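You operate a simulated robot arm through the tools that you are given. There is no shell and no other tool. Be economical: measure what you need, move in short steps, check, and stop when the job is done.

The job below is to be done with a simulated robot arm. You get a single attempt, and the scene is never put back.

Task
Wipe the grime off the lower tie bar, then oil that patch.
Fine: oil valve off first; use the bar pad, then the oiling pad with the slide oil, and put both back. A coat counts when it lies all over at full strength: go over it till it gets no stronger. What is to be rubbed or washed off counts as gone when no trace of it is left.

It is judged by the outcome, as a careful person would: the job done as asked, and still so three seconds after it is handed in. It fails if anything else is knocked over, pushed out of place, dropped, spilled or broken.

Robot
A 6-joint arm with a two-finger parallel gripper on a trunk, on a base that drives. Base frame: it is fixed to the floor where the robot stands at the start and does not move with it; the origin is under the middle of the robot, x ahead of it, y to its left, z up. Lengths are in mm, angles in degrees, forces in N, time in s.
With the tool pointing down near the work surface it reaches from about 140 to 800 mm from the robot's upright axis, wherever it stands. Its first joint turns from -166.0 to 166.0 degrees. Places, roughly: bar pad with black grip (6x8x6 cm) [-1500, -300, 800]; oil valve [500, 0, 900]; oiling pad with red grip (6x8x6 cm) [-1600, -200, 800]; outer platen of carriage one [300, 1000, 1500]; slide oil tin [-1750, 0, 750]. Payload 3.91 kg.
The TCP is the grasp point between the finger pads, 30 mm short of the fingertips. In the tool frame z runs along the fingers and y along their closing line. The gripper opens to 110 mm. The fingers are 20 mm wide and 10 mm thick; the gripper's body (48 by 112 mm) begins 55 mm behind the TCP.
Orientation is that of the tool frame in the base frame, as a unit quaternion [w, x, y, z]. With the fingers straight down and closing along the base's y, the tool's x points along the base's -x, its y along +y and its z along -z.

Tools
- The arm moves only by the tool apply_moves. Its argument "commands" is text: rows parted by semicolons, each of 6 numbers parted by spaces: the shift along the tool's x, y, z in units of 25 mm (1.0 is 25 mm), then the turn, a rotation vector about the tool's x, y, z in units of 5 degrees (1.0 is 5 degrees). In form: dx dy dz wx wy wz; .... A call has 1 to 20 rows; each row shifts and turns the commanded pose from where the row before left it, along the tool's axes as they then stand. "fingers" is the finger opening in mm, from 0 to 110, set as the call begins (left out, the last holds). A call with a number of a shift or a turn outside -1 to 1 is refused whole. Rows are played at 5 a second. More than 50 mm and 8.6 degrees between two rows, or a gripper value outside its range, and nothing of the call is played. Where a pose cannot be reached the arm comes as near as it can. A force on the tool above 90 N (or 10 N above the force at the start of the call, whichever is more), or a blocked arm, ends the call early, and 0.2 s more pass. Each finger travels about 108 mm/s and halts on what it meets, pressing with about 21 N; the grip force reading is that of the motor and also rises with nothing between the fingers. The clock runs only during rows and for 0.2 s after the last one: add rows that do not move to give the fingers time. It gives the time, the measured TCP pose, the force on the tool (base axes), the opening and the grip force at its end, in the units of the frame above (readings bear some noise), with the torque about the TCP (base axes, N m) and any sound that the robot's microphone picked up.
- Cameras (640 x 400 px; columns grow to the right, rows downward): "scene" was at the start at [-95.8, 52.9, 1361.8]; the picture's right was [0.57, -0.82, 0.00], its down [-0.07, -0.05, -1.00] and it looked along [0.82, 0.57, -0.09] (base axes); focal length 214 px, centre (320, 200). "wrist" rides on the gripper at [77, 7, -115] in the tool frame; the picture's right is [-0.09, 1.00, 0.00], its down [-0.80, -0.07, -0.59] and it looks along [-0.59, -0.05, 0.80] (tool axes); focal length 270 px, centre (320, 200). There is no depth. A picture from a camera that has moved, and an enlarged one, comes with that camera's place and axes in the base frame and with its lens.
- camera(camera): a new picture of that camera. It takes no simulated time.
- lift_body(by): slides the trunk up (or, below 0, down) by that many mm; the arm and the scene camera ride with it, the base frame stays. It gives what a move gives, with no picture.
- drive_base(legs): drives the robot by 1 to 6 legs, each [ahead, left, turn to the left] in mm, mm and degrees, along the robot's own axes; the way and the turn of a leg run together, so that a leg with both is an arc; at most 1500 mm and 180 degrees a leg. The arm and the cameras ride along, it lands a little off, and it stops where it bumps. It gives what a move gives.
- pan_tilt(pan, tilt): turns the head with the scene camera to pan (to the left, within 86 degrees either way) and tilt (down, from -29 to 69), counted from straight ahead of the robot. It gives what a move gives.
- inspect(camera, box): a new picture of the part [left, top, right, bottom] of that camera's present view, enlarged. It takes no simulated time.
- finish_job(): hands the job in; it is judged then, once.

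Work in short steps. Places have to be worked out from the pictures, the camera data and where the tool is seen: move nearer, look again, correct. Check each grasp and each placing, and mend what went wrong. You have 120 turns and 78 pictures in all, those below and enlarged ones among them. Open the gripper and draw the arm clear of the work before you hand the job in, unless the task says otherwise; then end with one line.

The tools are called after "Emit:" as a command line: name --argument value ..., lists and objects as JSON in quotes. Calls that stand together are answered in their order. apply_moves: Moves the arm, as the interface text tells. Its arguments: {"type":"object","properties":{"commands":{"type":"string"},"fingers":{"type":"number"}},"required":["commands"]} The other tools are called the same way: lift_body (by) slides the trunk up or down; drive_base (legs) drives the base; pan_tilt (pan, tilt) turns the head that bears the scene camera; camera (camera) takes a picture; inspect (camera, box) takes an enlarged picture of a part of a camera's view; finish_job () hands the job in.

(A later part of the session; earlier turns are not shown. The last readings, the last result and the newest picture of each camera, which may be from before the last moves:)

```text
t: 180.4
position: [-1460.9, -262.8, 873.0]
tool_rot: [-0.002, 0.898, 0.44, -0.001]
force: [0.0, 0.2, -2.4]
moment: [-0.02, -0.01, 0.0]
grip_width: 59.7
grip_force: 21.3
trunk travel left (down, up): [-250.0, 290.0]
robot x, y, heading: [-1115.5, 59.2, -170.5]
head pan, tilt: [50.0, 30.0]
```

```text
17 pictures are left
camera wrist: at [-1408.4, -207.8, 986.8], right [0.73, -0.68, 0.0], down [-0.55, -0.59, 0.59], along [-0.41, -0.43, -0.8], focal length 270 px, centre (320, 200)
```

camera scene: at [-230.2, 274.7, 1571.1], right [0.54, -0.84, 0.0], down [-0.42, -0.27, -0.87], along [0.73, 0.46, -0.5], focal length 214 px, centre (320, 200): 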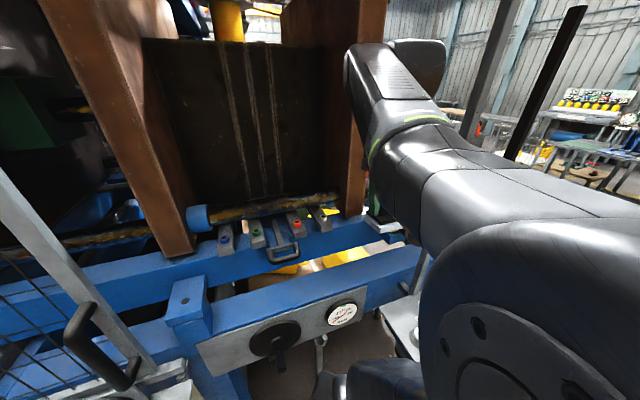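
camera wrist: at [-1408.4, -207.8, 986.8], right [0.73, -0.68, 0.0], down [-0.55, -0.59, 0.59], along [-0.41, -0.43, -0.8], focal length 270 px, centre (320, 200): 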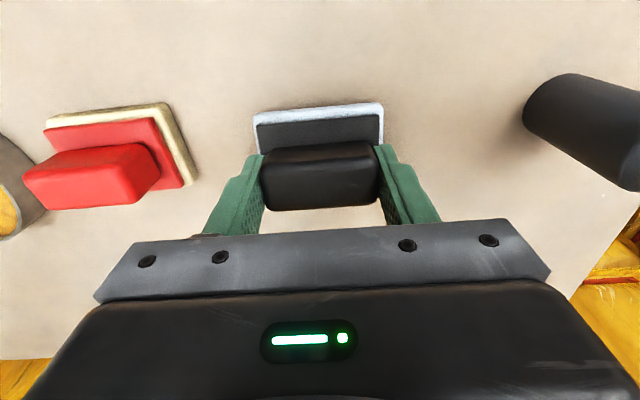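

Right place. I lower until contact and release.

Emit:
apply_moves --commands "0 0 0.4 0 0 0;0 0 0.15 0 0 0;0 0 0.1 0 0 0;0 0 0 0 0 0"

```text
t: 181.4
position: [-1461.7, -263.5, 858.5]
tool_rot: [-0.001, 0.899, 0.439, -0.003]
force: [-6.2, 0.4, 33.7]
moment: [0.34, -0.42, 0.1]
grip_width: 59.6
grip_force: 20.9
trunk travel left (down, up): [-250.0, 290.0]
robot x, y, heading: [-1117.3, 57.8, -170.6]
head pan, tilt: [50.0, 30.0]
```

The pad rests on the bench (34 N). I ease off, open and rise.

Emit:
apply_moves --commands "0 0 -0.06 0 0 0;0 0 0 0 0 0;0 0 0 0 0 0" --fingers 110

Emit:
apply_moves --commands "0 0 -1 0 0 0;0 0 -1 0 0 0;0 -1 -1 0 0 0;0 -1 0 0 0 0;0 -1 0 0 0 0;0 -1 0 0 0 0"

Emit:
camera --camera "wrist"

```text
t: 182.2
position: [-1461.4, -263.1, 858.8]
tool_rot: [-0.001, 0.899, 0.439, 0.0]
force: [0.1, 0.2, -0.3]
moment: [-0.01, 0.01, 0.0]
grip_width: 110.1
grip_force: 0.2
trunk travel left (down, up): [-250.0, 290.0]
robot x, y, heading: [-1116.0, 57.7, -170.8]
head pan, tilt: [50.0, 30.0]
```

```text
t: 183.6
position: [-1540.5, -199.9, 931.8]
tool_rot: [-0.002, 0.898, 0.439, -0.001]
force: [1.2, -0.1, 0.1]
moment: [0.01, 0.01, -0.05]
grip_width: 109.9
grip_force: 0.0
trunk travel left (down, up): [-250.0, 290.0]
robot x, y, heading: [-1116.3, 57.2, -170.4]
head pan, tilt: [50.0, 30.0]
```

```text
16 pictures are left
camera wrist: at [-1488.4, -144.7, 1047.8], right [0.73, -0.68, 0.0], down [-0.55, -0.59, 0.59], along [-0.41, -0.43, -0.8], focal length 270 px, centre (320, 200)
```

wrist: 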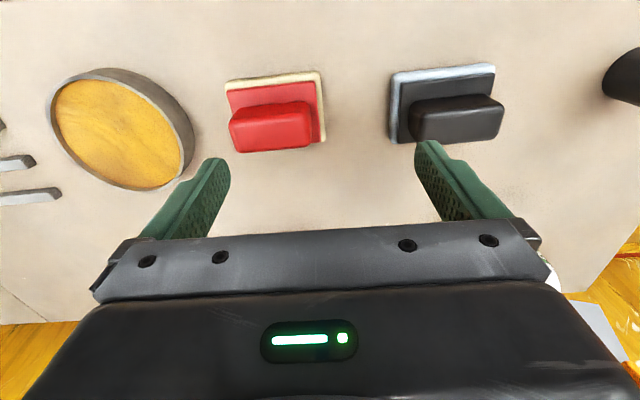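

The bar pad is back. The red grip is at ≈[-1572,-177], and the tin ≈[-1678,-92] with its surface at z≈825. I go onto the red grip.

Emit:
apply_moves --commands "-0.05 -0.78 0 0 0 0;0 -0.78 0 0 0 0;0 0 1 0 0 0;0 0 1 0 0 0;0 0 0.95 0 0 0;0 0 0 0 0 0"

Emit:
apply_moves --commands "0 0 0 0 0 0;0 0 0 0 0 0;0 0 0 0 0 0" --fingers 0

Emit:
camera --camera "wrist"

```text
t: 185.0
position: [-1572.1, -179.3, 858.3]
tool_rot: [-0.001, 0.899, 0.438, 0.0]
force: [0.4, 0.0, 0.4]
moment: [0.0, 0.0, -0.02]
grip_width: 110.1
grip_force: 0.0
trunk travel left (down, up): [-250.0, 290.0]
robot x, y, heading: [-1118.0, 60.5, -170.8]
head pan, tilt: [50.0, 30.0]
```

```text
t: 185.8
position: [-1572.2, -179.5, 859.0]
tool_rot: [-0.001, 0.898, 0.439, 0.0]
force: [-0.1, 0.6, 0.8]
moment: [-0.02, -0.02, -0.05]
grip_width: 59.6
grip_force: 21.5
trunk travel left (down, up): [-250.0, 290.0]
robot x, y, heading: [-1116.2, 60.7, -170.5]
head pan, tilt: [50.0, 30.0]
```

```text
15 pictures are left
camera wrist: at [-1518.6, -123.5, 974.0], right [0.73, -0.68, 0.0], down [-0.55, -0.59, 0.59], along [-0.41, -0.43, -0.8], focal length 270 px, centre (320, 200)
```

wrist: 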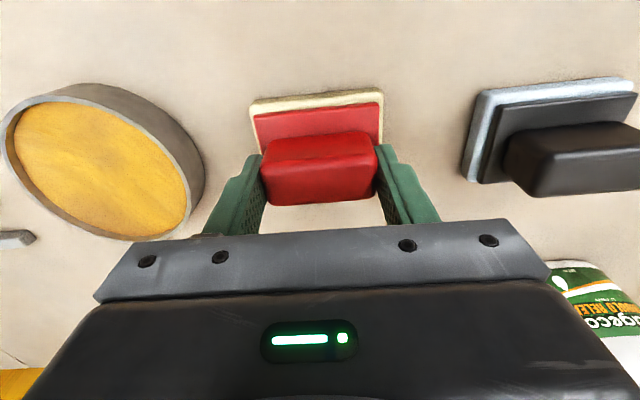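

The oiling pad is gripped (return TCP [-1572,-180,859]). I lift and move above the tin at ≈[-1675,-92].

Emit:
apply_moves --commands "0 0 -1 0 0 0;0 0 -1 0 0 0;0 0 -1 0 0 0;0 0 -1 0 0 0;0.04 -0.9 0 0 0 0;0.04 -0.9 0 0 0 0;0.04 -0.9 0 0 0 0;0.04 -0.9 0 0 0 0;0.04 -0.9 0 0 0 0;0.04 -0.9 0 0 0 0;0 0 1 0 0 0;0 0 0 0 0 0"

Emit:
camera --camera "wrist"

```text
t: 188.4
position: [-1674.9, -91.5, 930.4]
tool_rot: [-0.002, 0.899, 0.439, 0.0]
force: [-0.6, -0.8, -1.1]
moment: [0.02, -0.02, -0.01]
grip_width: 59.6
grip_force: 21.1
trunk travel left (down, up): [-250.0, 290.0]
robot x, y, heading: [-1112.2, 61.0, -170.8]
head pan, tilt: [50.0, 30.0]
```

```text
14 pictures are left
camera wrist: at [-1622.6, -36.3, 1045.9], right [0.73, -0.68, 0.0], down [-0.55, -0.59, 0.59], along [-0.41, -0.43, -0.8], focal length 270 px, centre (320, 200)
```

wrist: 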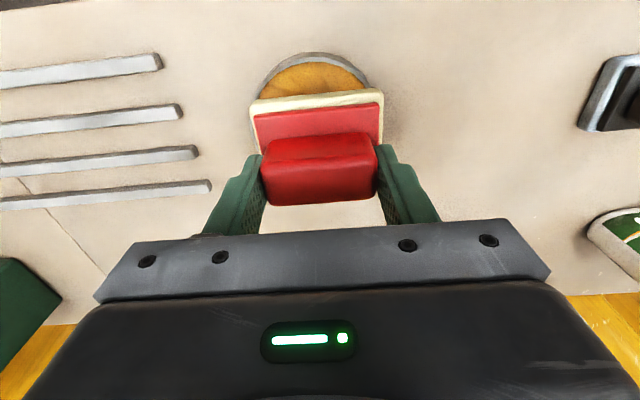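

The tin's centre refines to ≈[-1681,-98], with oil radius ≈52–56 mm against the pad's 50 mm half-diagonal. I centre and descend to just above the rim.

Emit:
apply_moves --commands "-0.35 -0.03 0 0 0 0;0 0 0.7 0 0 0;0 0 0.6 0 0 0;0 0 0 0 0 0"

Emit:
inspect --camera "wrist" --box '[220, 50, 420, 170]'

```text
t: 189.4
position: [-1681.6, -95.5, 898.8]
tool_rot: [-0.001, 0.898, 0.439, 0.0]
force: [0.1, -0.9, -0.9]
moment: [0.0, 0.0, 0.04]
grip_width: 59.6
grip_force: 20.9
trunk travel left (down, up): [-250.0, 290.0]
robot x, y, heading: [-1117.3, 60.3, -170.2]
head pan, tilt: [50.0, 30.0]
```

```text
3.20 times, centred on (320, 110) of wrist
camera zoom: at [-1628.7, -40.7, 1014.6], right [0.73, -0.68, 0.0], down [-0.55, -0.59, 0.59], along [-0.41, -0.43, -0.8], focal length 865 px, centre (320, 488)
```

zoom: 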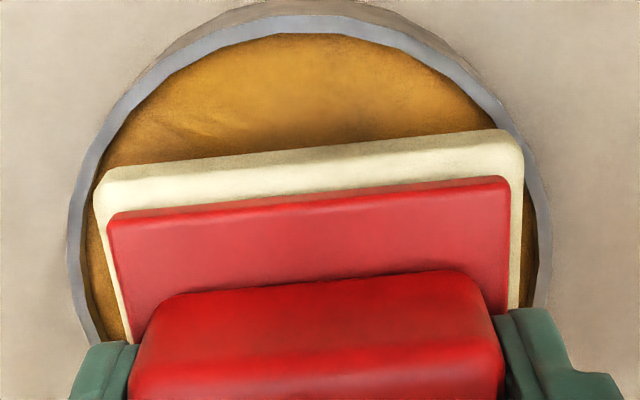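

Lateral centring is good; I shift 3 mm forward and descend in small steps.

Emit:
apply_moves --commands "-0.11 0.05 0 0 0 0;0 0 0.15 0 0 0;0 0 0.15 0 0 0;0 0 0 0 0 0"

Emit:
apply_moves --commands "0 0 0.12 0 0 0;0 0 0 0 0 0"

```text
t: 190.4
position: [-1681.9, -100.1, 893.7]
tool_rot: [0.0, 0.899, 0.439, 0.0]
force: [0.0, -0.9, -0.7]
moment: [0.03, -0.04, 0.02]
grip_width: 59.5
grip_force: 21.0
trunk travel left (down, up): [-250.0, 290.0]
robot x, y, heading: [-1112.7, 58.6, -170.7]
head pan, tilt: [50.0, 30.0]
```

```text
t: 191.0
position: [-1682.2, -99.9, 890.6]
tool_rot: [-0.001, 0.899, 0.439, -0.001]
force: [0.4, -0.3, -1.1]
moment: [0.05, -0.02, -0.02]
grip_width: 59.4
grip_force: 21.3
trunk travel left (down, up): [-250.0, 290.0]
robot x, y, heading: [-1110.1, 58.4, -170.6]
head pan, tilt: [50.0, 30.0]
```

Emit:
apply_moves --commands "0 0 0.12 0 0 0;0 0 0.1 0 0 0;0 0 0 0 0 0"

Emit:
apply_moves --commands "0 0 0.12 0 0 0;0 0 0 0 0 0"

```text
t: 191.8
position: [-1682.3, -100.9, 886.1]
tool_rot: [0.0, 0.899, 0.439, -0.001]
force: [-0.5, 0.4, -0.7]
moment: [0.03, -0.01, -0.02]
grip_width: 59.6
grip_force: 21.3
trunk travel left (down, up): [-250.0, 290.0]
robot x, y, heading: [-1115.1, 58.9, -170.6]
head pan, tilt: [50.0, 30.0]
```

```text
t: 192.4
position: [-1681.3, -99.6, 882.5]
tool_rot: [-0.002, 0.898, 0.44, 0.0]
force: [-0.6, 1.1, -1.6]
moment: [-0.01, -0.03, 0.01]
grip_width: 59.6
grip_force: 20.7
trunk travel left (down, up): [-250.0, 290.0]
robot x, y, heading: [-1117.0, 58.8, -170.6]
head pan, tilt: [50.0, 30.0]
```

No contact yet at pad bottom ≈823. I look.

Emit:
inspect --camera "wrist" --box '[220, 50, 420, 170]'

```text
3.20 times, centred on (320, 110) of wrist
camera zoom: at [-1628.6, -44.3, 997.1], right [0.73, -0.68, 0.0], down [-0.55, -0.59, 0.59], along [-0.41, -0.43, -0.8], focal length 865 px, centre (320, 488)
```

zoom: 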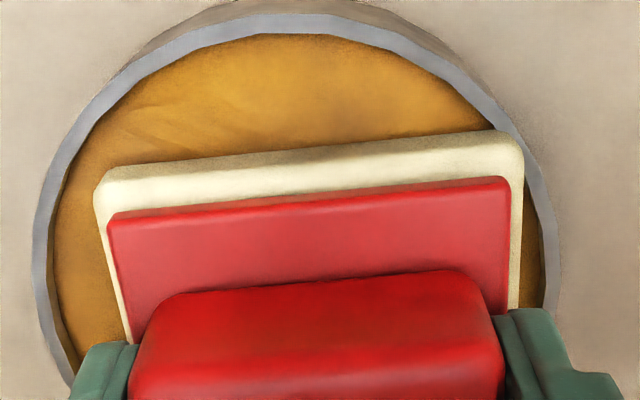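

The pad's right near corner is closest to the rim, so I shift 3.5 mm toward tool -y and continue down.

Emit:
apply_moves --commands "0 -0.14 0 0 0 0;0 0 0.12 0 0 0;0 0 0 0 0 0"

Emit:
apply_moves --commands "0 0 0.12 0 0 0;0 0 0 0 0 0"

Emit:
apply_moves --commands "0 0 0.12 0 0 0;0 0 0 0 0 0"

```text
t: 193.2
position: [-1685.1, -97.7, 881.6]
tool_rot: [-0.002, 0.899, 0.439, -0.003]
force: [-1.9, -1.0, 17.7]
moment: [-0.04, -0.44, 0.04]
grip_width: 59.8
grip_force: 20.6
trunk travel left (down, up): [-250.0, 290.0]
robot x, y, heading: [-1115.0, 59.1, -170.5]
head pan, tilt: [50.0, 30.0]
```

```text
t: 193.8
position: [-1683.7, -96.9, 879.5]
tool_rot: [-0.001, 0.898, 0.44, -0.002]
force: [-2.8, -0.6, 27.8]
moment: [-0.21, -0.12, 0.11]
grip_width: 59.6
grip_force: 20.9
trunk travel left (down, up): [-250.0, 290.0]
robot x, y, heading: [-1113.8, 60.3, -170.5]
head pan, tilt: [50.0, 30.0]
```

```text
t: 194.4
position: [-1684.4, -96.3, 875.8]
tool_rot: [-0.002, 0.898, 0.439, -0.003]
force: [-4.0, 0.1, 41.0]
moment: [-0.11, -0.51, -0.01]
grip_width: 59.7
grip_force: 21.3
trunk travel left (down, up): [-250.0, 290.0]
robot x, y, heading: [-1113.8, 60.0, -170.8]
head pan, tilt: [50.0, 30.0]
```

Contact with 41 N. I hold a moment, then lift and inspect the tin and pad.

Emit:
apply_moves --commands "0 0 0 0 0 0;0 0 0 0 0 0;0 0 0 0 0 0;0 0 -0.5 0 0 0;0 0 -1 0 0 0;0 0 -1 0 0 0;0 0 -1 0 0 0;0 0 -1 0 0 0"

Emit:
camera --camera "wrist"

```text
t: 196.2
position: [-1685.5, -98.5, 985.3]
tool_rot: [-0.001, 0.898, 0.44, 0.001]
force: [0.6, 0.3, -0.8]
moment: [0.02, -0.02, 0.0]
grip_width: 59.5
grip_force: 21.0
trunk travel left (down, up): [-250.0, 290.0]
robot x, y, heading: [-1114.7, 59.3, -170.8]
head pan, tilt: [50.0, 30.0]
```

```text
11 pictures are left
camera wrist: at [-1632.2, -42.9, 1100.5], right [0.73, -0.68, 0.0], down [-0.55, -0.59, 0.59], along [-0.41, -0.43, -0.8], focal length 270 px, centre (320, 200)
```

wrist: 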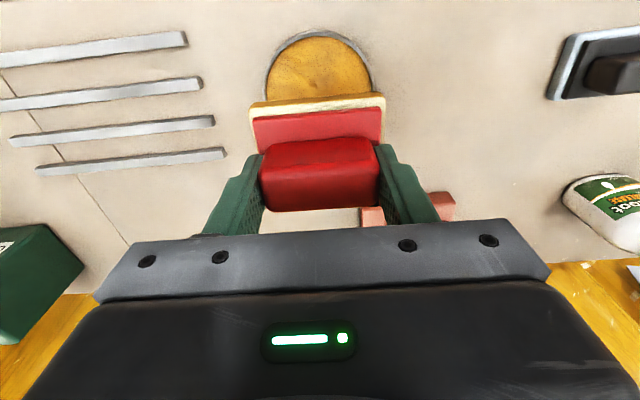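

The pad's edge has turned yellowish, so it carries oil; the tin is undisturbed. I retract the arm over the bench front, raise the trunk and return to the machine.

Emit:
apply_moves --commands "0 0 -1 0 0 0;0 0 -1 0 0 0;0.37 0.936 0 0 0 0;0.37 0.936 0 0 0 0;0.37 0.936 0 0 0 0;0.37 0.936 0 0 0 0;0.37 0.936 0 0 0 0;0.37 0.936 0 0 0 0;0.37 0.936 0 0 0 0;0.37 0.936 0 0 0 0;0.37 0.936 0 0 0 0;0.37 0.936 0 0 0 0;0.37 0.936 0 0 0 0;0 0 0 0 0 0"

Emit:
lift_body --by 250

Emit:
drive_base --legs '[[-785, 171, 0], [0, 0, 90], [0, 0, 92]]'

```text
t: 199.2
position: [-1419.2, -177.0, 1034.5]
tool_rot: [-0.001, 0.899, 0.438, -0.001]
force: [0.0, 0.7, -0.8]
moment: [-0.01, 0.0, 0.01]
grip_width: 59.7
grip_force: 21.0
trunk travel left (down, up): [-250.0, 290.0]
robot x, y, heading: [-1118.6, 57.9, -170.6]
head pan, tilt: [50.0, 30.0]
```

```text
t: 201.8
position: [-1419.8, -176.9, 1284.5]
tool_rot: [-0.002, 0.898, 0.439, -0.001]
force: [-0.2, 0.3, -0.8]
moment: [-0.01, 0.02, 0.01]
grip_width: 59.6
grip_force: 20.3
trunk travel left (down, up): [-500.0, 40.0]
robot x, y, heading: [-1117.8, 58.8, -170.4]
head pan, tilt: [50.0, 30.0]
```

```text
t: 214.0
position: [-19.6, 281.3, 1284.9]
tool_rot: [0.0, -0.475, 0.88, -0.002]
force: [1.3, -0.7, -1.8]
moment: [-0.02, 0.03, 0.01]
grip_width: 59.7
grip_force: 20.7
trunk travel left (down, up): [-500.0, 40.0]
robot x, y, heading: [-299.3, 20.7, 14.0]
head pan, tilt: [50.0, 30.0]
```

I correct the heading and drive to the same working stand.

Emit:
drive_base --legs '[[0, 0, -2.8], [204, 203, 0]]'

```text
t: 216.4
position: [152.2, 505.5, 1284.4]
tool_rot: [0.0, -0.453, 0.891, -0.003]
force: [0.0, 1.1, -0.2]
moment: [-0.02, 0.03, -0.05]
grip_width: 59.7
grip_force: 20.6
trunk travel left (down, up): [-500.0, 40.0]
robot x, y, heading: [-147.4, 260.7, 11.1]
head pan, tilt: [50.0, 30.0]
```

I tilt to 22° and approach the bar at l≈180.

Emit:
apply_moves --commands "0 0 -1 0 0 0.24;0 0 -0.5 0 -0.88 0;0 0 0 0 -0.88 0;0 0 0 0 -0.88 0;0 0 0 0 -0.88 0;0 0 0 0 -0.88 0;-0.9 0 0.15 0 0 0;-0.9 0 0.15 0 0 0;-0.9 0 0.15 0 0 0;-0.9 0 0.3 0 0 0;-0.9 0 0.5 0 0 0;-0.9 0 0.5 0 0 0;0 0 0.4 0 0 0;0 0 0.3 0 0 0;0 0 0 0 0 0"

```text
t: 219.6
position: [243.0, 623.3, 1314.3]
tool_rot: [0.172, -0.437, 0.879, 0.084]
force: [0.0, -0.1, -1.6]
moment: [-0.02, 0.03, -0.02]
grip_width: 59.7
grip_force: 20.5
trunk travel left (down, up): [-500.0, 40.0]
robot x, y, heading: [-144.3, 264.5, 11.2]
head pan, tilt: [50.0, 30.0]
```

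Emit:
apply_moves --commands "0.4 0 0.4 0 0 0;0 0 0.15 0 0 0;0 0 0.1 0 0 0;0 0 0 0 0 0"

Emit:
apply_moves --commands "0 0 0.12 0 0 0;0 0 0 0 0 0"

```text
t: 220.6
position: [240.5, 619.8, 1295.0]
tool_rot: [0.172, -0.436, 0.88, 0.084]
force: [0.5, 0.0, -0.8]
moment: [0.01, -0.01, 0.01]
grip_width: 59.4
grip_force: 20.9
trunk travel left (down, up): [-500.0, 40.0]
robot x, y, heading: [-141.8, 264.0, 11.2]
head pan, tilt: [50.0, 30.0]
```

```text
t: 221.2
position: [241.3, 620.8, 1295.0]
tool_rot: [0.174, -0.435, 0.879, 0.084]
force: [-0.9, -0.5, 10.7]
moment: [0.39, 0.35, 0.07]
grip_width: 59.5
grip_force: 21.0
trunk travel left (down, up): [-500.0, 40.0]
robot x, y, heading: [-141.9, 259.1, 11.3]
head pan, tilt: [50.0, 30.0]
```

Contact. I stroke left and back with light pressure.

Emit:
apply_moves --commands "0 0 0.12 0 0 0;0 0.92 0 0 0 0;0 0.92 0 0 0 0;0 0.92 0 0 0 0;0 0.92 0 0 0 0;0 0.92 0 0 0 0;0 0.92 0 0 0 0;0 0.92 0 0 0 0;0 0.92 0 0 0 0;0 0.92 0 0 0 0;0 -0.92 0 0 0 0;0 -0.92 0 0 0 0;0 -0.92 0 0 0 0;0 -0.92 0 0 0 0;0 -0.92 0 0 0 0;0 -0.92 0 0 0 0;0 -0.92 0 0 0 0;0 -0.92 0 0 0 0;0 -0.92 0 0 0 0"

Emit:
camera --camera "wrist"

```text
t: 225.2
position: [239.7, 619.4, 1293.3]
tool_rot: [0.173, -0.436, 0.879, 0.083]
force: [-16.4, -4.9, 30.2]
moment: [0.65, 1.2, 0.49]
grip_width: 59.9
grip_force: 21.1
trunk travel left (down, up): [-500.0, 40.0]
robot x, y, heading: [-141.8, 258.9, 11.3]
head pan, tilt: [50.0, 30.0]
```

```text
10 pictures are left
camera wrist: at [164.0, 531.6, 1370.8], right [-0.74, 0.67, 0.03], down [0.37, 0.37, 0.85], along [0.56, 0.64, -0.52], focal length 270 px, centre (320, 200)
```

wrist: 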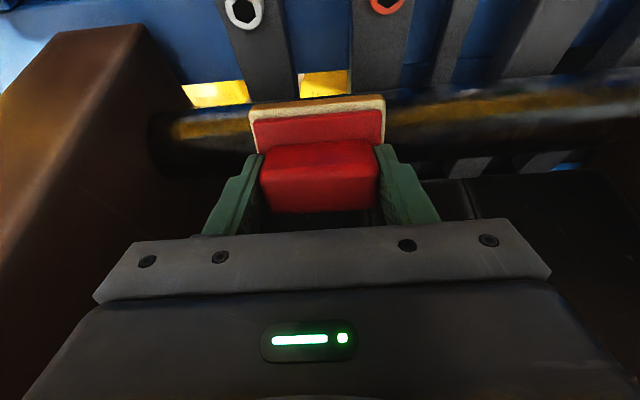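

The pad's face is amber with oil. I zoom onto the bar beside it to see the coat.

Emit:
inspect --camera "wrist" --box '[380, 50, 640, 170]'

```text
2.46 times, centred on (510, 110) of wrist
camera zoom: at [164.0, 531.6, 1370.8], right [-0.74, 0.67, 0.03], down [0.37, 0.37, 0.85], along [0.56, 0.64, -0.52], focal length 665 px, centre (-148, 422)
```

zoom: 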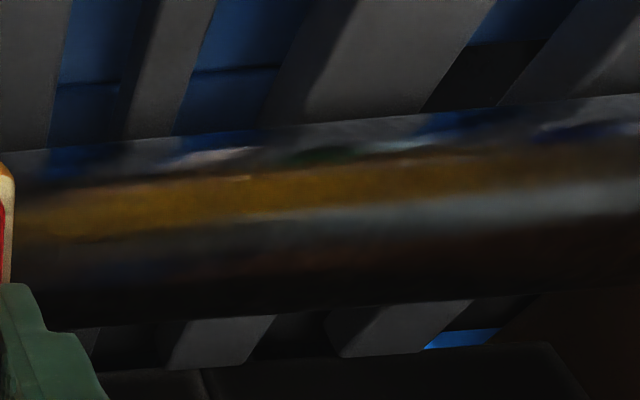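

A warm amber tone shows on the bar near the pad where the coat lies. Next, one more pass here, then 45°.

Emit:
apply_moves --commands "0 0.92 0 0 0 0;0 0.92 0 0 0 0;0 0.92 0 0 0 0;0 0.92 0 0 0 0;0 0.92 0 0 0 0;0 0.92 0 0 0 0;0 0.92 0 0 0 0;0 0.92 0 0 0 0;0 0.92 0 0 0 0;0 -0.92 0 0 0 0;0 -0.92 0 0 0 0;0 -0.92 0 0 0 0;0 -0.92 0 0 0 0;0 -0.92 0 0 0 0;0 -0.92 0 0 0 0;0 -0.92 0 0 0 0;0 -0.92 0 0 0 0;0 -0.92 0 0 0 0"

Emit:
apply_moves --commands "0 0 -0.6 0 0 0;0 0 -0.6 0 0 0;0 0 0 0 -0.92 0;0 0 0 0 -0.92 0;0 0 0 0 -0.92 0;0 0 0 0 -0.92 0;0 0 0 0 -0.92 0;0.9 0 0 0 0 0;0.95 0 0 0 0 0;0 0 0.6 0 0 0;0 0 0.2 0 0 0;0 0 0.12 0 0 0;0 0 0.12 0 0 0;0 0 0 0 0 0"

```text
t: 229.0
position: [237.3, 619.8, 1293.0]
tool_rot: [0.172, -0.436, 0.879, 0.083]
force: [-13.0, -4.0, 24.6]
moment: [0.63, 1.0, 0.43]
grip_width: 59.5
grip_force: 21.4
trunk travel left (down, up): [-500.0, 40.0]
robot x, y, heading: [-141.3, 261.7, 11.5]
head pan, tilt: [50.0, 30.0]
```

```text
t: 232.0
position: [220.0, 597.4, 1271.3]
tool_rot: [0.347, -0.41, 0.826, 0.17]
force: [-22.5, -21.8, 24.8]
moment: [0.63, 0.38, 0.77]
grip_width: 59.7
grip_force: 21.8
trunk travel left (down, up): [-500.0, 40.0]
robot x, y, heading: [-142.5, 259.4, 11.2]
head pan, tilt: [50.0, 30.0]
```

In contact at 45° (about 40 N). Two double strokes here.

Emit:
apply_moves --commands "0 0.92 0 0 0 0;0 0.92 0 0 0 0;0 0.92 0 0 0 0;0 0.92 0 0 0 0;0 0.92 0 0 0 0;0 0.92 0 0 0 0;0 0.92 0 0 0 0;0 0.92 0 0 0 0;0 0.92 0 0 0 0;0 -0.92 0 0 0 0;0 -0.92 0 0 0 0;0 -0.92 0 0 0 0;0 -0.92 0 0 0 0;0 -0.92 0 0 0 0;0 -0.92 0 0 0 0;0 -0.92 0 0 0 0;0 -0.92 0 0 0 0;0 -0.92 0 0 0 0"

Emit:
apply_moves --commands "0 0.92 0 0 0 0;0 0.92 0 0 0 0;0 0.92 0 0 0 0;0 0.92 0 0 0 0;0 0.92 0 0 0 0;0 0.92 0 0 0 0;0 0.92 0 0 0 0;0 0.92 0 0 0 0;0 0.92 0 0 0 0;0 -0.92 0 0 0 0;0 -0.92 0 0 0 0;0 -0.92 0 0 0 0;0 -0.92 0 0 0 0;0 -0.92 0 0 0 0;0 -0.92 0 0 0 0;0 -0.92 0 0 0 0;0 -0.92 0 0 0 0;0 -0.92 0 0 0 0"

Emit:
apply_moves --commands "0 0 -1 0 0 0;0 0 -1 0 0 0;-0.8 0 -1 0 0 0;-0.8 0 0 0 0 0;-0.8 0 0 0 0 0;0 0 0 0 0 0"

Emit:
inspect --camera "wrist" --box '[200, 0, 640, 130]'

```text
t: 235.8
position: [220.3, 597.8, 1271.1]
tool_rot: [0.346, -0.409, 0.827, 0.168]
force: [-30.3, -16.5, 30.0]
moment: [1.19, 0.57, 1.28]
grip_width: 59.4
grip_force: 20.9
trunk travel left (down, up): [-500.0, 40.0]
robot x, y, heading: [-140.0, 260.5, 11.2]
head pan, tilt: [50.0, 30.0]
```

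```text
t: 239.6
position: [219.9, 598.1, 1271.4]
tool_rot: [0.347, -0.41, 0.826, 0.17]
force: [-35.7, -17.3, 33.1]
moment: [1.2, 0.62, 1.43]
grip_width: 59.5
grip_force: 21.1
trunk travel left (down, up): [-500.0, 40.0]
robot x, y, heading: [-139.7, 258.6, 11.5]
head pan, tilt: [50.0, 30.0]
```

```text
t: 241.0
position: [216.9, 593.7, 1364.2]
tool_rot: [0.343, -0.411, 0.828, 0.169]
force: [0.0, -0.3, 0.1]
moment: [-0.04, 0.0, 0.0]
grip_width: 59.5
grip_force: 21.0
trunk travel left (down, up): [-500.0, 40.0]
robot x, y, heading: [-145.6, 260.9, 11.2]
head pan, tilt: [50.0, 30.0]
```

```text
1.45 times, centred on (420, 65) of wrist
camera zoom: at [130.6, 490.0, 1390.5], right [-0.75, 0.65, 0.06], down [0.14, 0.08, 0.99], along [0.64, 0.75, -0.15], focal length 393 px, centre (174, 396)
```

zoom: 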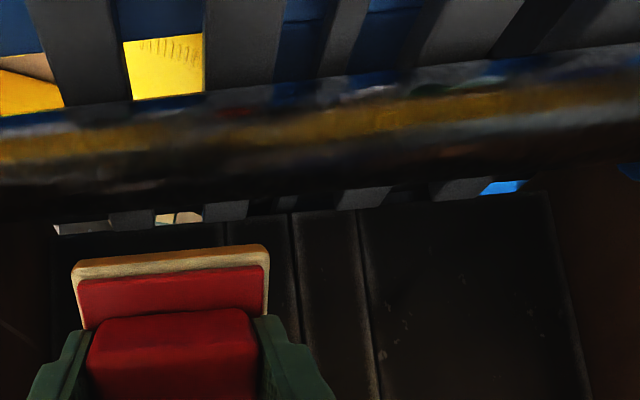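

The grey streak is replaced by an even amber sheen at l≈205–315, mid-bar: that is the patch. I continue at 60° over it.

Emit:
apply_moves --commands "0 0 0 0 -1 0;0 0 0 0 -1 0;0 0 0 0 -1 0;0.97 0 0.28 0 0 0;0.97 0 0.28 0 0 0;0.97 0 0.28 0 0 0;0.97 0 0.28 0 0 0;0 0 0.5 0 0 0;0 0 0.4 0 0 0;0 0 0.15 0 0 0;0 0 0.12 0 0 0;0 0 0.1 0 0 0;0 0 0 0 0 0"

Emit:
apply_moves --commands "0 1 0 0 0 0;0 1 0 0 0 0;0 1 0 0 0 0;0 1 0 0 0 0;0 1 0 0 0 0;0 1 0 0 0 0;0 1 0 0 0 0;0 -1 0 0 0 0;0 -1 0 0 0 0;0 -1 0 0 0 0;0 -1 0 0 0 0;0 -1 0 0 0 0;0 -1 0 0 0 0;0 -1 0 0 0 0"

Emit:
apply_moves --commands "0 1 0 0 0 0;0 1 0 0 0 0;0 1 0 0 0 0;0 1 0 0 0 0;0 1 0 0 0 0;0 1 0 0 0 0;0 1 0 0 0 0;0 -1 0 0 0 0;0 -1 0 0 0 0;0 -1 0 0 0 0;0 -1 0 0 0 0;0 -1 0 0 0 0;0 -1 0 0 0 0;0 -1 0 0 0 0"

```text
t: 243.8
position: [216.8, 589.8, 1253.6]
tool_rot: [0.453, -0.384, 0.774, 0.222]
force: [-27.9, -40.6, 23.2]
moment: [0.89, -0.17, 0.66]
grip_width: 59.7
grip_force: 21.4
trunk travel left (down, up): [-500.0, 40.0]
robot x, y, heading: [-146.1, 260.1, 11.1]
head pan, tilt: [50.0, 30.0]
```

```text
t: 246.8
position: [216.5, 590.3, 1253.0]
tool_rot: [0.452, -0.384, 0.774, 0.221]
force: [-36.1, -23.0, 23.7]
moment: [1.17, -0.01, 1.79]
grip_width: 60.0
grip_force: 20.4
trunk travel left (down, up): [-500.0, 40.0]
robot x, y, heading: [-142.4, 261.8, 11.0]
head pan, tilt: [50.0, 30.0]
```

```text
t: 249.8
position: [215.7, 590.5, 1253.5]
tool_rot: [0.452, -0.384, 0.774, 0.221]
force: [-38.1, -22.5, 22.2]
moment: [1.09, 0.2, 1.75]
grip_width: 59.7
grip_force: 21.4
trunk travel left (down, up): [-500.0, 40.0]
robot x, y, heading: [-142.7, 262.7, 11.1]
head pan, tilt: [50.0, 30.0]
```

Now 33° over the patch.

Emit:
apply_moves --commands "0 0 -1 0 0 0;0 0 -1 0 0 0;-1 0 0 0 0 0;-1 0 0 0 0 0;-1 0 0 0 0.9 0;0 0 0 0 0.9 0;0 0 0 0 0.9 0;0 0 0 0 0.9 0;0 0 0 0 0.9 0;0 0 0 0 0.9 0;0 0 0 0 0 0"

```text
t: 252.2
position: [218.4, 591.1, 1338.8]
tool_rot: [0.255, -0.425, 0.859, 0.125]
force: [-0.2, -0.3, -1.2]
moment: [0.02, 0.0, 0.03]
grip_width: 59.5
grip_force: 21.2
trunk travel left (down, up): [-500.0, 40.0]
robot x, y, heading: [-140.8, 260.9, 11.1]
head pan, tilt: [50.0, 30.0]
```

Emit:
apply_moves --commands "0.47 0 0.9 0 0 0;0 0 0.9 0 0 0;0 0 0.3 0 0 0;0 0 0.16 0 0 0;0 0 0.12 0 0 0;0 0 0 0 0 0"

Emit:
apply_moves --commands "0 1 0 0 0 0;0 1 0 0 0 0;0 1 0 0 0 0;0 1 0 0 0 0;0 1 0 0 0 0;0 1 0 0 0 0;0 1 0 0 0 0;0 -1 0 0 0 0;0 -1 0 0 0 0;0 -1 0 0 0 0;0 -1 0 0 0 0;0 -1 0 0 0 0;0 -1 0 0 0 0;0 -1 0 0 0 0"

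Emit:
apply_moves --commands "0 1 0 0 0 0;0 1 0 0 0 0;0 1 0 0 0 0;0 1 0 0 0 0;0 1 0 0 0 0;0 1 0 0 0 0;0 1 0 0 0 0;0 -1 0 0 0 0;0 -1 0 0 0 0;0 -1 0 0 0 0;0 -1 0 0 0 0;0 -1 0 0 0 0;0 -1 0 0 0 0;0 -1 0 0 0 0"

```text
t: 253.6
position: [228.7, 606.5, 1285.7]
tool_rot: [0.259, -0.425, 0.858, 0.127]
force: [-8.7, -8.9, 24.4]
moment: [0.64, 0.25, 0.43]
grip_width: 59.8
grip_force: 21.2
trunk travel left (down, up): [-500.0, 40.0]
robot x, y, heading: [-145.5, 260.3, 11.1]
head pan, tilt: [50.0, 30.0]
```

```text
t: 256.6
position: [226.4, 605.7, 1282.7]
tool_rot: [0.257, -0.425, 0.859, 0.125]
force: [-19.7, -9.1, 25.8]
moment: [0.85, 0.77, 0.74]
grip_width: 59.8
grip_force: 21.1
trunk travel left (down, up): [-500.0, 40.0]
robot x, y, heading: [-138.6, 258.2, 11.0]
head pan, tilt: [50.0, 30.0]
```

```text
t: 259.6
position: [229.3, 607.2, 1285.4]
tool_rot: [0.256, -0.425, 0.859, 0.124]
force: [-15.2, -8.5, 19.2]
moment: [0.55, 0.73, 0.63]
grip_width: 59.5
grip_force: 20.5
trunk travel left (down, up): [-500.0, 40.0]
robot x, y, heading: [-143.9, 262.4, 11.2]
head pan, tilt: [50.0, 30.0]
```

Now the top (0°): lift, level, forward and onto the bar.

Emit:
apply_moves --commands "0 0 -1 0 0 0;0 0 -1 0 0 0;0 0 0 0 0.94 0;0 0 0 0 0.94 0;0 0 0 0 0.94 0;0 0 0 0 0.94 0;0 0 0 0 0.94 0;0 0 0 0 0.94 0;0 0 0 0 0.94 0;-1 0 0 0 0 0;-1 0 0 0 0 0;-1 0 0 0 0 0;0 0 0.5 0 0 0;0 0 0.4 0 0 0;0 0 0 0 0 0"

```text
t: 262.8
position: [260.1, 648.9, 1301.1]
tool_rot: [0.002, -0.444, 0.896, -0.001]
force: [-0.3, 0.3, -0.7]
moment: [-0.01, 0.0, -0.02]
grip_width: 59.9
grip_force: 20.6
trunk travel left (down, up): [-500.0, 40.0]
robot x, y, heading: [-141.0, 262.6, 11.0]
head pan, tilt: [50.0, 30.0]
```

Emit:
apply_moves --commands "0 0 0.16 0 0 0;0 0 0.12 0 0 0;0 1 0 0 0 0;0 1 0 0 0 0;0 1 0 0 0 0;0 1 0 0 0 0;0 1 0 0 0 0;0 1 0 0 0 0;0 1 0 0 0 0;0 -1 0 0 0 0;0 -1 0 0 0 0;0 -1 0 0 0 0;0 -1 0 0 0 0;0 -1 0 0 0 0;0 -1 0 0 0 0;0 -1 0 0 0 0"

Emit:
apply_moves --commands "0 1 0 0 0 0;0 1 0 0 0 0;0 1 0 0 0 0;0 1 0 0 0 0;0 1 0 0 0 0;0 1 0 0 0 0;0 1 0 0 0 0;0 -1 0 0 0 0;0 -1 0 0 0 0;0 -1 0 0 0 0;0 -1 0 0 0 0;0 -1 0 0 0 0;0 -1 0 0 0 0;0 -1 0 0 0 0"

```text
t: 266.2
position: [259.2, 647.7, 1296.6]
tool_rot: [0.003, -0.443, 0.897, -0.001]
force: [-6.3, 4.6, 31.5]
moment: [0.88, 1.14, 0.11]
grip_width: 59.9
grip_force: 21.3
trunk travel left (down, up): [-500.0, 40.0]
robot x, y, heading: [-141.6, 260.1, 10.9]
head pan, tilt: [50.0, 30.0]
```

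```text
t: 269.2
position: [259.1, 644.4, 1296.3]
tool_rot: [0.003, -0.444, 0.896, -0.002]
force: [-3.3, 3.3, 22.4]
moment: [0.77, 0.82, 0.11]
grip_width: 59.7
grip_force: 21.0
trunk travel left (down, up): [-500.0, 40.0]
robot x, y, heading: [-145.8, 262.1, 11.3]
head pan, tilt: [50.0, 30.0]
```

Also the rear-top at -10°.

Emit:
apply_moves --commands "0 0 -0.8 0 0 0;0 0 0 0 1 0;0 0 0 0 1 0;0 0 0.5 0 0 0;0 0 0.2 0 0 0;0 0 0.1 0 0 0;0 0 0 0 0 0"

Emit:
apply_moves --commands "0 1 0.06 0 0 0;0 1 0 0 0 0;0 1 0 0 0 0;0 1 0 0 0 0;0 1 0 0 0 0;0 1 0 0 0 0;0 1 0 0 0 0;0 -1 0 0 0 0;0 -1 0 0 0 0;0 -1 0 0 0 0;0 -1 0 0 0 0;0 -1 0 0 0 0;0 -1 0 0 0 0;0 -1 0 0 0 0"

```text
t: 270.8
position: [257.9, 644.4, 1300.3]
tool_rot: [-0.072, -0.441, 0.894, -0.039]
force: [9.3, 8.0, 49.4]
moment: [1.7, -0.84, -0.18]
grip_width: 59.9
grip_force: 21.0
trunk travel left (down, up): [-500.0, 40.0]
robot x, y, heading: [-141.3, 259.9, 11.1]
head pan, tilt: [50.0, 30.0]
```

```text
t: 273.8
position: [255.0, 642.8, 1297.6]
tool_rot: [-0.072, -0.442, 0.893, -0.04]
force: [-14.1, 10.1, 53.6]
moment: [1.7, 1.37, 0.28]
grip_width: 59.7
grip_force: 21.0
trunk travel left (down, up): [-500.0, 40.0]
robot x, y, heading: [-141.7, 260.5, 11.3]
head pan, tilt: [50.0, 30.0]
```

I back off to the 45° viewing pose to check the coat.

Emit:
apply_moves --commands "0 0 -1 0 0 0;0 0 -1 0 0 0;1 0 0 0 -0.99 0;1 0 0 0 -0.99 0;1 0 0 0 -0.99 0;0 0 0 0 -0.99 0;0 0 0 0 -0.99 0;0 0 0 0 -0.99 0;0 0 0 0 -0.99 0;0 0 0 0 -0.99 0;0 0 0 0 -0.99 0;0 0 0 0 -0.99 0;0 0 0 0 -0.99 0;0 0 0 0 0 0"

Emit:
inspect --camera "wrist" --box '[200, 0, 640, 130]'

```text
t: 276.8
position: [215.5, 588.5, 1331.0]
tool_rot: [0.341, -0.411, 0.829, 0.168]
force: [-0.1, -0.1, -1.5]
moment: [0.01, 0.03, -0.02]
grip_width: 59.4
grip_force: 21.5
out of reach, approached as far as the arm can: row 2
trunk travel left (down, up): [-500.0, 40.0]
robot x, y, heading: [-147.4, 258.2, 11.5]
head pan, tilt: [50.0, 30.0]
```

```text
1.45 times, centred on (420, 65) of wrist
camera zoom: at [127.4, 483.9, 1359.3], right [-0.75, 0.65, 0.06], down [0.15, 0.08, 0.99], along [0.64, 0.75, -0.16], focal length 393 px, centre (174, 396)
```

zoom: 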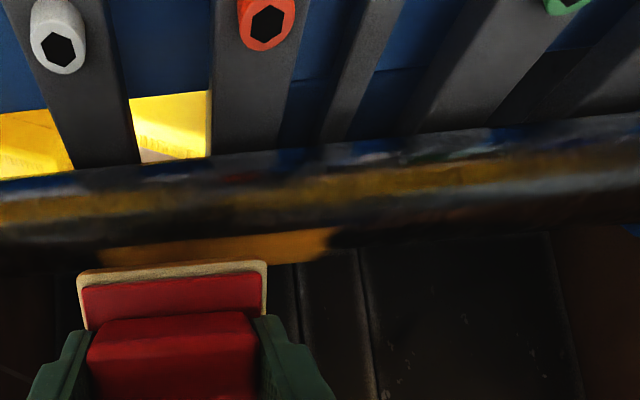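

Revealing: a distinct amber coat lies on the bar's top, l≈140–270, put there by the 0°/-10° passes. So the patch is on the top; I look straight down from the overhead pose to see how far it reaches rearward.

Emit:
apply_moves --commands "-0.5 0 -0.7 0 1 0;-0.5 0 -0.7 0 1 0;0 0 0 0 1 0;0 0 0 0 1 0;0 0 0 0 1 0;0 0 0 0 1 0;0 0 0 0 1 0;0 0 0 0 1 0;0 0 0 0 0.9 0;-1 0 0 0 0 0;-1 0 0 0 0 0;-1 0 0 0 0 0;-1 0 0 0 0 0;-0.5 0 0 0 0 0;0 0 0 0 0 0"

Emit:
inspect --camera "wrist" --box '[160, 0, 480, 110]'

```text
t: 280.0
position: [277.9, 675.0, 1372.7]
tool_rot: [0.001, -0.444, 0.896, -0.002]
force: [0.5, 0.4, -0.1]
moment: [-0.01, -0.02, 0.02]
grip_width: 59.3
grip_force: 20.5
trunk travel left (down, up): [-500.0, 40.0]
robot x, y, heading: [-142.9, 260.9, 11.4]
head pan, tilt: [50.0, 30.0]
```

```text
2.00 times, centred on (320, 55) of wrist
camera zoom: at [225.3, 617.3, 1488.1], right [-0.74, 0.67, 0.0], down [0.54, 0.59, 0.6], along [0.4, 0.44, -0.8], focal length 541 px, centre (320, 490)
```

zoom: 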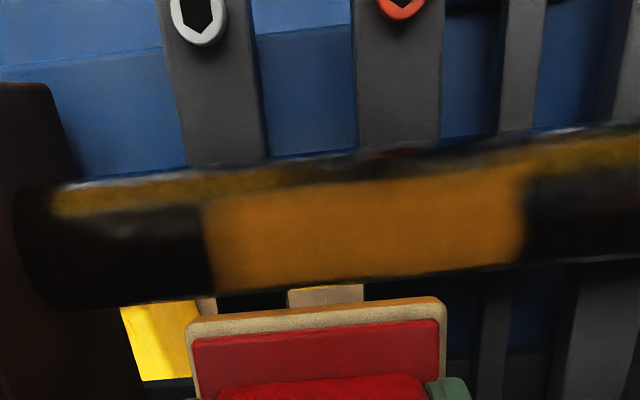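

Very clear: an even amber coat over l≈140–273, front to rear. Its left edge coincides with the limit of my oil strokes, so I extend the strokes to l≈120 on the top to be sure.

Emit:
apply_moves --commands "0.7 -0.8 0 0 0 0;0.7 -0.8 0 0 0 0;0 -0.75 0.9 0 0 0;0 0 1 0 0 0;0 0 0.9 0 0 0;0 0 0.2 0 0 0;0 0 0.14 0 0 0;0 0 0 0 0 0"

Emit:
apply_moves --commands "0 1 0 0 0 0;0 1 0 0 0 0;0 1 0 0 0 0;0 1 0 0 0 0;0 1 0 0 0 0;0 1 0 0 0 0;0 -1 0 0 0 0;0 -1 0 0 0 0;0 -1 0 0 0 0;0 -1 0 0 0 0;0 -1 0 0 0 0;0 -1 0 0 0 0;0 0 0 0 0 0"

Emit:
apply_moves --commands "0 1 0 0 0 0;0 1 0 0 0 0;0 1 0 0 0 0;0 1 0 0 0 0;0 1 0 0 0 0;0 1 0 0 0 0;0 -1 0 0 0 0;0 -1 0 0 0 0;0 -1 0 0 0 0;0 -1 0 0 0 0;0 -1 0 0 0 0;0 -1 0 0 0 0;0 0 0 0 0 0"

```text
t: 281.8
position: [305.5, 609.0, 1300.9]
tool_rot: [0.006, -0.444, 0.896, 0.001]
force: [13.5, 7.2, 58.9]
moment: [0.31, 0.5, -0.07]
grip_width: 59.8
grip_force: 20.7
trunk travel left (down, up): [-500.0, 40.0]
robot x, y, heading: [-142.6, 257.3, 11.2]
head pan, tilt: [50.0, 30.0]
```

```text
t: 284.6
position: [303.9, 606.2, 1296.5]
tool_rot: [0.003, -0.444, 0.896, -0.002]
force: [-9.2, 7.2, 35.1]
moment: [0.51, 1.09, -0.02]
grip_width: 59.4
grip_force: 20.9
trunk travel left (down, up): [-500.0, 40.0]
robot x, y, heading: [-139.5, 264.5, 11.1]
head pan, tilt: [50.0, 30.0]
```

```text
t: 287.4
position: [302.9, 609.5, 1296.3]
tool_rot: [0.003, -0.444, 0.896, -0.002]
force: [-5.3, 3.4, 25.3]
moment: [0.48, 0.92, 0.01]
grip_width: 59.4
grip_force: 20.4
trunk travel left (down, up): [-500.0, 40.0]
robot x, y, heading: [-139.7, 259.9, 11.1]
head pan, tilt: [50.0, 30.0]
```

I return to the overhead pose and look again.

Emit:
apply_moves --commands "0 0 -1 0 0 0;0 0 -1 0 0 0;-0.7 1 -1 0 0 0;-0.7 1 0 0 0 0;0 0 0 0 0 0"

Emit:
inspect --camera "wrist" --box '[160, 0, 480, 110]'

```text
t: 288.6
position: [286.1, 671.6, 1372.5]
tool_rot: [0.002, -0.444, 0.896, -0.001]
force: [-0.3, -0.1, -0.6]
moment: [0.02, 0.0, -0.05]
grip_width: 59.5
grip_force: 20.7
trunk travel left (down, up): [-500.0, 40.0]
robot x, y, heading: [-138.5, 263.9, 11.4]
head pan, tilt: [50.0, 30.0]
```

```text
2.00 times, centred on (320, 55) of wrist
camera zoom: at [233.7, 612.2, 1486.7], right [-0.74, 0.67, 0.0], down [0.54, 0.59, 0.6], along [0.4, 0.44, -0.8], focal length 541 px, centre (320, 490)
```

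zoom: 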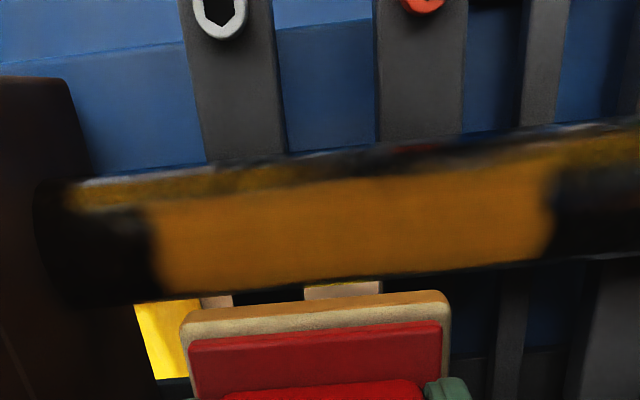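

The coat now spans l≈109–273 with even amber; the left edge no longer follows my stroke, so that is the patch's edge. I add a pass at 22° over the left portion for full strength.

Emit:
apply_moves --commands "0.95 -0.7 0 0 -0.88 0;0.95 -0.7 0 0 -0.88 0;0.9 -0.65 0 0 -0.88 0;0 0 0 0 -0.88 0;0 0 0 0 -0.88 0;0 0 0 0 0 0"

```text
t: 290.0
position: [283.4, 582.2, 1366.4]
tool_rot: [0.172, -0.436, 0.879, 0.084]
force: [0.9, 0.5, -0.1]
moment: [-0.03, 0.01, 0.01]
grip_width: 59.5
grip_force: 21.1
trunk travel left (down, up): [-500.0, 40.0]
robot x, y, heading: [-143.2, 259.4, 11.3]
head pan, tilt: [50.0, 30.0]
```

Emit:
apply_moves --commands "0.93 0 0.5 0 0 0;0 0 1 0 0 0;0 0 0.9 0 0 0;0 0 0.2 0 0 0;0 0 0.14 0 0 0;0 0 0.1 0 0 0;0 0 0 0 0 0"

Emit:
apply_moves --commands "0 1 0 0 0 0;0 1 0 0 0 0;0 1 0 0 0 0;0 1 0 0 0 0;0 1 0 0 0 0;0 1 0 0 0 0;0 1 0 0 0 0;0 -1 0 0 0 0;0 -1 0 0 0 0;0 -1 0 0 0 0;0 -1 0 0 0 0;0 -1 0 0 0 0;0 -1 0 0 0 0;0 -1 0 0 0 0"

Emit:
apply_moves --commands "0 1 0 0 0 0;0 1 0 0 0 0;0 1 0 0 0 0;0 1 0 0 0 0;0 1 0 0 0 0;0 1 0 0 0 0;0 1 0 0 0 0;0 -1 0 0 0 0;0 -1 0 0 0 0;0 -1 0 0 0 0;0 -1 0 0 0 0;0 -1 0 0 0 0;0 -1 0 0 0 0;0 -1 0 0 0 0"

```text
t: 291.6
position: [287.3, 584.8, 1294.1]
tool_rot: [0.176, -0.435, 0.879, 0.084]
force: [1.0, -1.0, 33.1]
moment: [1.23, 0.71, 0.01]
grip_width: 59.7
grip_force: 21.4
trunk travel left (down, up): [-500.0, 40.0]
robot x, y, heading: [-136.7, 263.5, 11.3]
head pan, tilt: [50.0, 30.0]
```

```text
t: 294.6
position: [285.1, 584.3, 1294.3]
tool_rot: [0.175, -0.436, 0.879, 0.084]
force: [-18.9, -4.3, 35.1]
moment: [0.91, 1.3, 0.59]
grip_width: 59.6
grip_force: 20.3
trunk travel left (down, up): [-500.0, 40.0]
robot x, y, heading: [-142.0, 261.7, 11.1]
head pan, tilt: [50.0, 30.0]
```

```text
t: 297.6
position: [285.2, 584.1, 1293.9]
tool_rot: [0.173, -0.436, 0.879, 0.083]
force: [-10.8, -3.6, 21.0]
moment: [0.59, 0.88, 0.43]
grip_width: 59.6
grip_force: 20.6
trunk travel left (down, up): [-500.0, 40.0]
robot x, y, heading: [-143.3, 261.0, 11.3]
head pan, tilt: [50.0, 30.0]
```

Now one set at -10° over the same stretch.

Emit:
apply_moves --commands "0 0 -1 0 0 0;0 0 -1 0 0 0;0 0 0 0 0.92 0;0 0 0 0 0.92 0;0 0 0 0 0.92 0;0 0 0 0 0.92 0;0 0 0 0 0.92 0;0 0 0 0 0.92 0;0 0 0 0 0.92 0;-1 0 0 0 0 0;-1 0 0 0 0 0;0 0 0.5 0 0 0;0 0 0.4 0 0 0;0 0 0.2 0 0 0;0 0 0.1 0 0 0;0 0 0 0 0 0"

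Emit:
apply_moves --commands "0 0 0.06 0 0 0;0 1 0 0 0 0;0 1 0 0 0 0;0 1 0 0 0 0;0 1 0 0 0 0;0 1 0 0 0 0;0 1 0 0 0 0;0 1 0 0 0 0;0 -1 0 0 0 0;0 -1 0 0 0 0;0 -1 0 0 0 0;0 -1 0 0 0 0;0 -1 0 0 0 0;0 -1 0 0 0 0;0 -1 0 0 0 0"

Emit:
apply_moves --commands "0 1 0 0 0 0;0 1 0 0 0 0;0 1 0 0 0 0;0 1 0 0 0 0;0 1 0 0 0 0;0 1 0 0 0 0;0 1 0 0 0 0;0 -1 0 0 0 0;0 -1 0 0 0 0;0 -1 0 0 0 0;0 -1 0 0 0 0;0 -1 0 0 0 0;0 -1 0 0 0 0;0 -1 0 0 0 0"

```text
t: 301.0
position: [299.6, 601.9, 1298.2]
tool_rot: [-0.074, -0.442, 0.893, -0.039]
force: [0.0, 2.5, 61.1]
moment: [1.11, 0.59, 0.03]
grip_width: 59.8
grip_force: 20.9
out of reach, approached as far as the arm can: row 11
trunk travel left (down, up): [-500.0, 40.0]
robot x, y, heading: [-143.7, 261.0, 11.2]
head pan, tilt: [50.0, 30.0]
```

```text
t: 304.2
position: [297.2, 601.3, 1297.9]
tool_rot: [-0.072, -0.442, 0.893, -0.04]
force: [-19.3, 11.9, 65.8]
moment: [1.82, 1.92, 0.31]
grip_width: 59.6
grip_force: 21.1
trunk travel left (down, up): [-500.0, 40.0]
robot x, y, heading: [-142.9, 262.7, 11.2]
head pan, tilt: [50.0, 30.0]
```

```text
t: 307.2
position: [294.4, 600.7, 1296.7]
tool_rot: [-0.073, -0.442, 0.893, -0.04]
force: [-17.6, 12.8, 65.6]
moment: [2.01, 1.92, 0.32]
grip_width: 59.8
grip_force: 20.5
trunk travel left (down, up): [-500.0, 40.0]
robot x, y, heading: [-143.4, 261.9, 11.3]
head pan, tilt: [50.0, 30.0]
```

I lift to the overhead pose for a final check of the coat.

Emit:
apply_moves --commands "0 0 -1 0 0 0;0 0 -1 0 -1 0;0 1 -1 0 -1 0;-0.8 1 0 0 0 0;-0.8 0 0 0 0 0;0 0 0 0 0 0"

Emit:
inspect --camera "wrist" --box '[180, 0, 480, 110]'

```text
t: 308.6
position: [288.9, 672.9, 1361.1]
tool_rot: [-0.001, -0.444, 0.896, -0.003]
force: [-0.1, -0.5, 0.1]
moment: [-0.01, -0.02, 0.03]
grip_width: 59.7
grip_force: 20.6
trunk travel left (down, up): [-500.0, 40.0]
robot x, y, heading: [-146.2, 259.1, 11.2]
head pan, tilt: [50.0, 30.0]
```

```text
2.13 times, centred on (330, 55) of wrist
camera zoom: at [237.9, 616.4, 1476.8], right [-0.74, 0.67, 0.0], down [0.54, 0.6, 0.59], along [0.4, 0.44, -0.81], focal length 577 px, centre (299, 509)
```

zoom: 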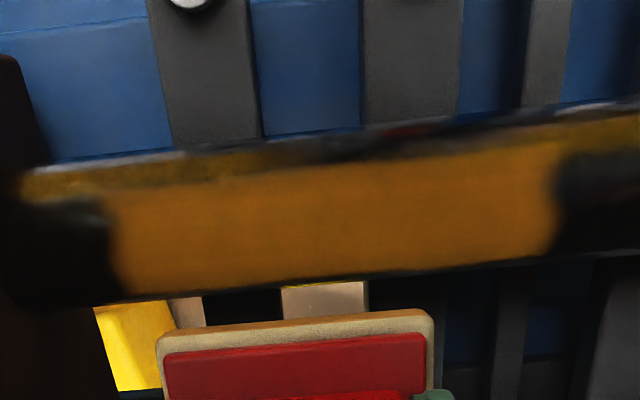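

The coat is even and its extent is stable (l≈105–275). I retract and drive back to the bench.

Emit:
apply_moves --commands "1 0 0 0 0 0;1 0 0 0 0 0;1 0 0 0 0 0;1 0 0 0 0 0;1 0 0 0 0 0;1 0 0 0 0 0;1 0 0 0 0 0;1 0 0 0 0 0"

Emit:
drive_base --legs '[[-223, -201, 0], [0, 0, -90], [0, 0, -90]]'

```text
t: 310.4
position: [172.3, 514.9, 1362.4]
tool_rot: [-0.001, -0.444, 0.896, -0.002]
force: [-0.3, -0.5, -0.3]
moment: [0.01, -0.02, -0.01]
grip_width: 59.5
grip_force: 21.2
trunk travel left (down, up): [-500.0, 40.0]
robot x, y, heading: [-143.0, 258.6, 11.2]
head pan, tilt: [50.0, 30.0]
```

```text
t: 319.9
position: [-627.2, -248.8, 1363.1]
tool_rot: [-0.003, 0.887, 0.462, 0.001]
force: [0.3, -0.3, -1.5]
moment: [0.0, 0.03, 0.0]
grip_width: 59.6
grip_force: 21.2
trunk travel left (down, up): [-500.0, 40.0]
robot x, y, heading: [-319.1, 19.4, -166.4]
head pan, tilt: [50.0, 30.0]
```

Emit:
drive_base --legs '[[0, 0, -3.5], [778, -178, 0]]'

Emit:
lift_body --by -250

```text
t: 324.7
position: [-1448.0, -166.1, 1362.7]
tool_rot: [-0.002, 0.907, 0.42, 0.001]
force: [-0.2, -0.8, -1.7]
moment: [-0.02, -0.01, -0.02]
grip_width: 59.8
grip_force: 21.5
trunk travel left (down, up): [-500.0, 40.0]
robot x, y, heading: [-1120.9, 70.4, -171.9]
head pan, tilt: [50.0, 30.0]
```

```text
t: 327.2
position: [-1447.9, -166.1, 1112.0]
tool_rot: [-0.002, 0.907, 0.42, 0.001]
force: [0.2, -0.8, -0.7]
moment: [0.01, -0.03, 0.0]
grip_width: 59.7
grip_force: 21.4
trunk travel left (down, up): [-250.0, 290.0]
robot x, y, heading: [-1118.7, 73.4, -171.8]
head pan, tilt: [50.0, 30.0]
```

I align the yaw and move above the oiling pad's place, then down to z≈877.

Emit:
apply_moves --commands "0 0 0 0 0 -0.46;-0.87 -0.9 0 0 0 0;-0.87 -0.9 0 0 0 0;-0.87 -0.9 0 0 0 0;-0.86 -0.9 0 0 0 0;0 0 1 0 0 0;0 0 1 0 0 0;0 0 1 0 0 0;0 0 1 0 0 0;0 0 1 0 0 0;0 0 1 0 0 0;0 0 1 0 0 0;0 0 1 0 0 0;0 0 0.9 0 0 0;0 0 0.5 0 0 0;0 0 0 0 0 0"

Emit:
camera --camera "wrist"

```text
t: 330.6
position: [-1572.9, -178.7, 877.1]
tool_rot: [-0.002, 0.899, 0.439, 0.001]
force: [0.2, -0.6, -1.4]
moment: [-0.04, 0.0, -0.01]
grip_width: 59.5
grip_force: 21.0
trunk travel left (down, up): [-250.0, 290.0]
robot x, y, heading: [-1118.9, 70.6, -172.0]
head pan, tilt: [50.0, 30.0]
```

```text
3 pictures are left
camera wrist: at [-1520.1, -123.5, 992.8], right [0.73, -0.68, 0.0], down [-0.55, -0.59, 0.59], along [-0.41, -0.43, -0.81], focal length 270 px, centre (320, 200)
```

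wrist: 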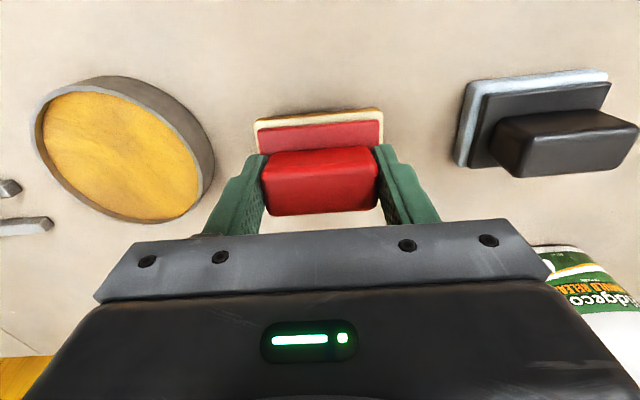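

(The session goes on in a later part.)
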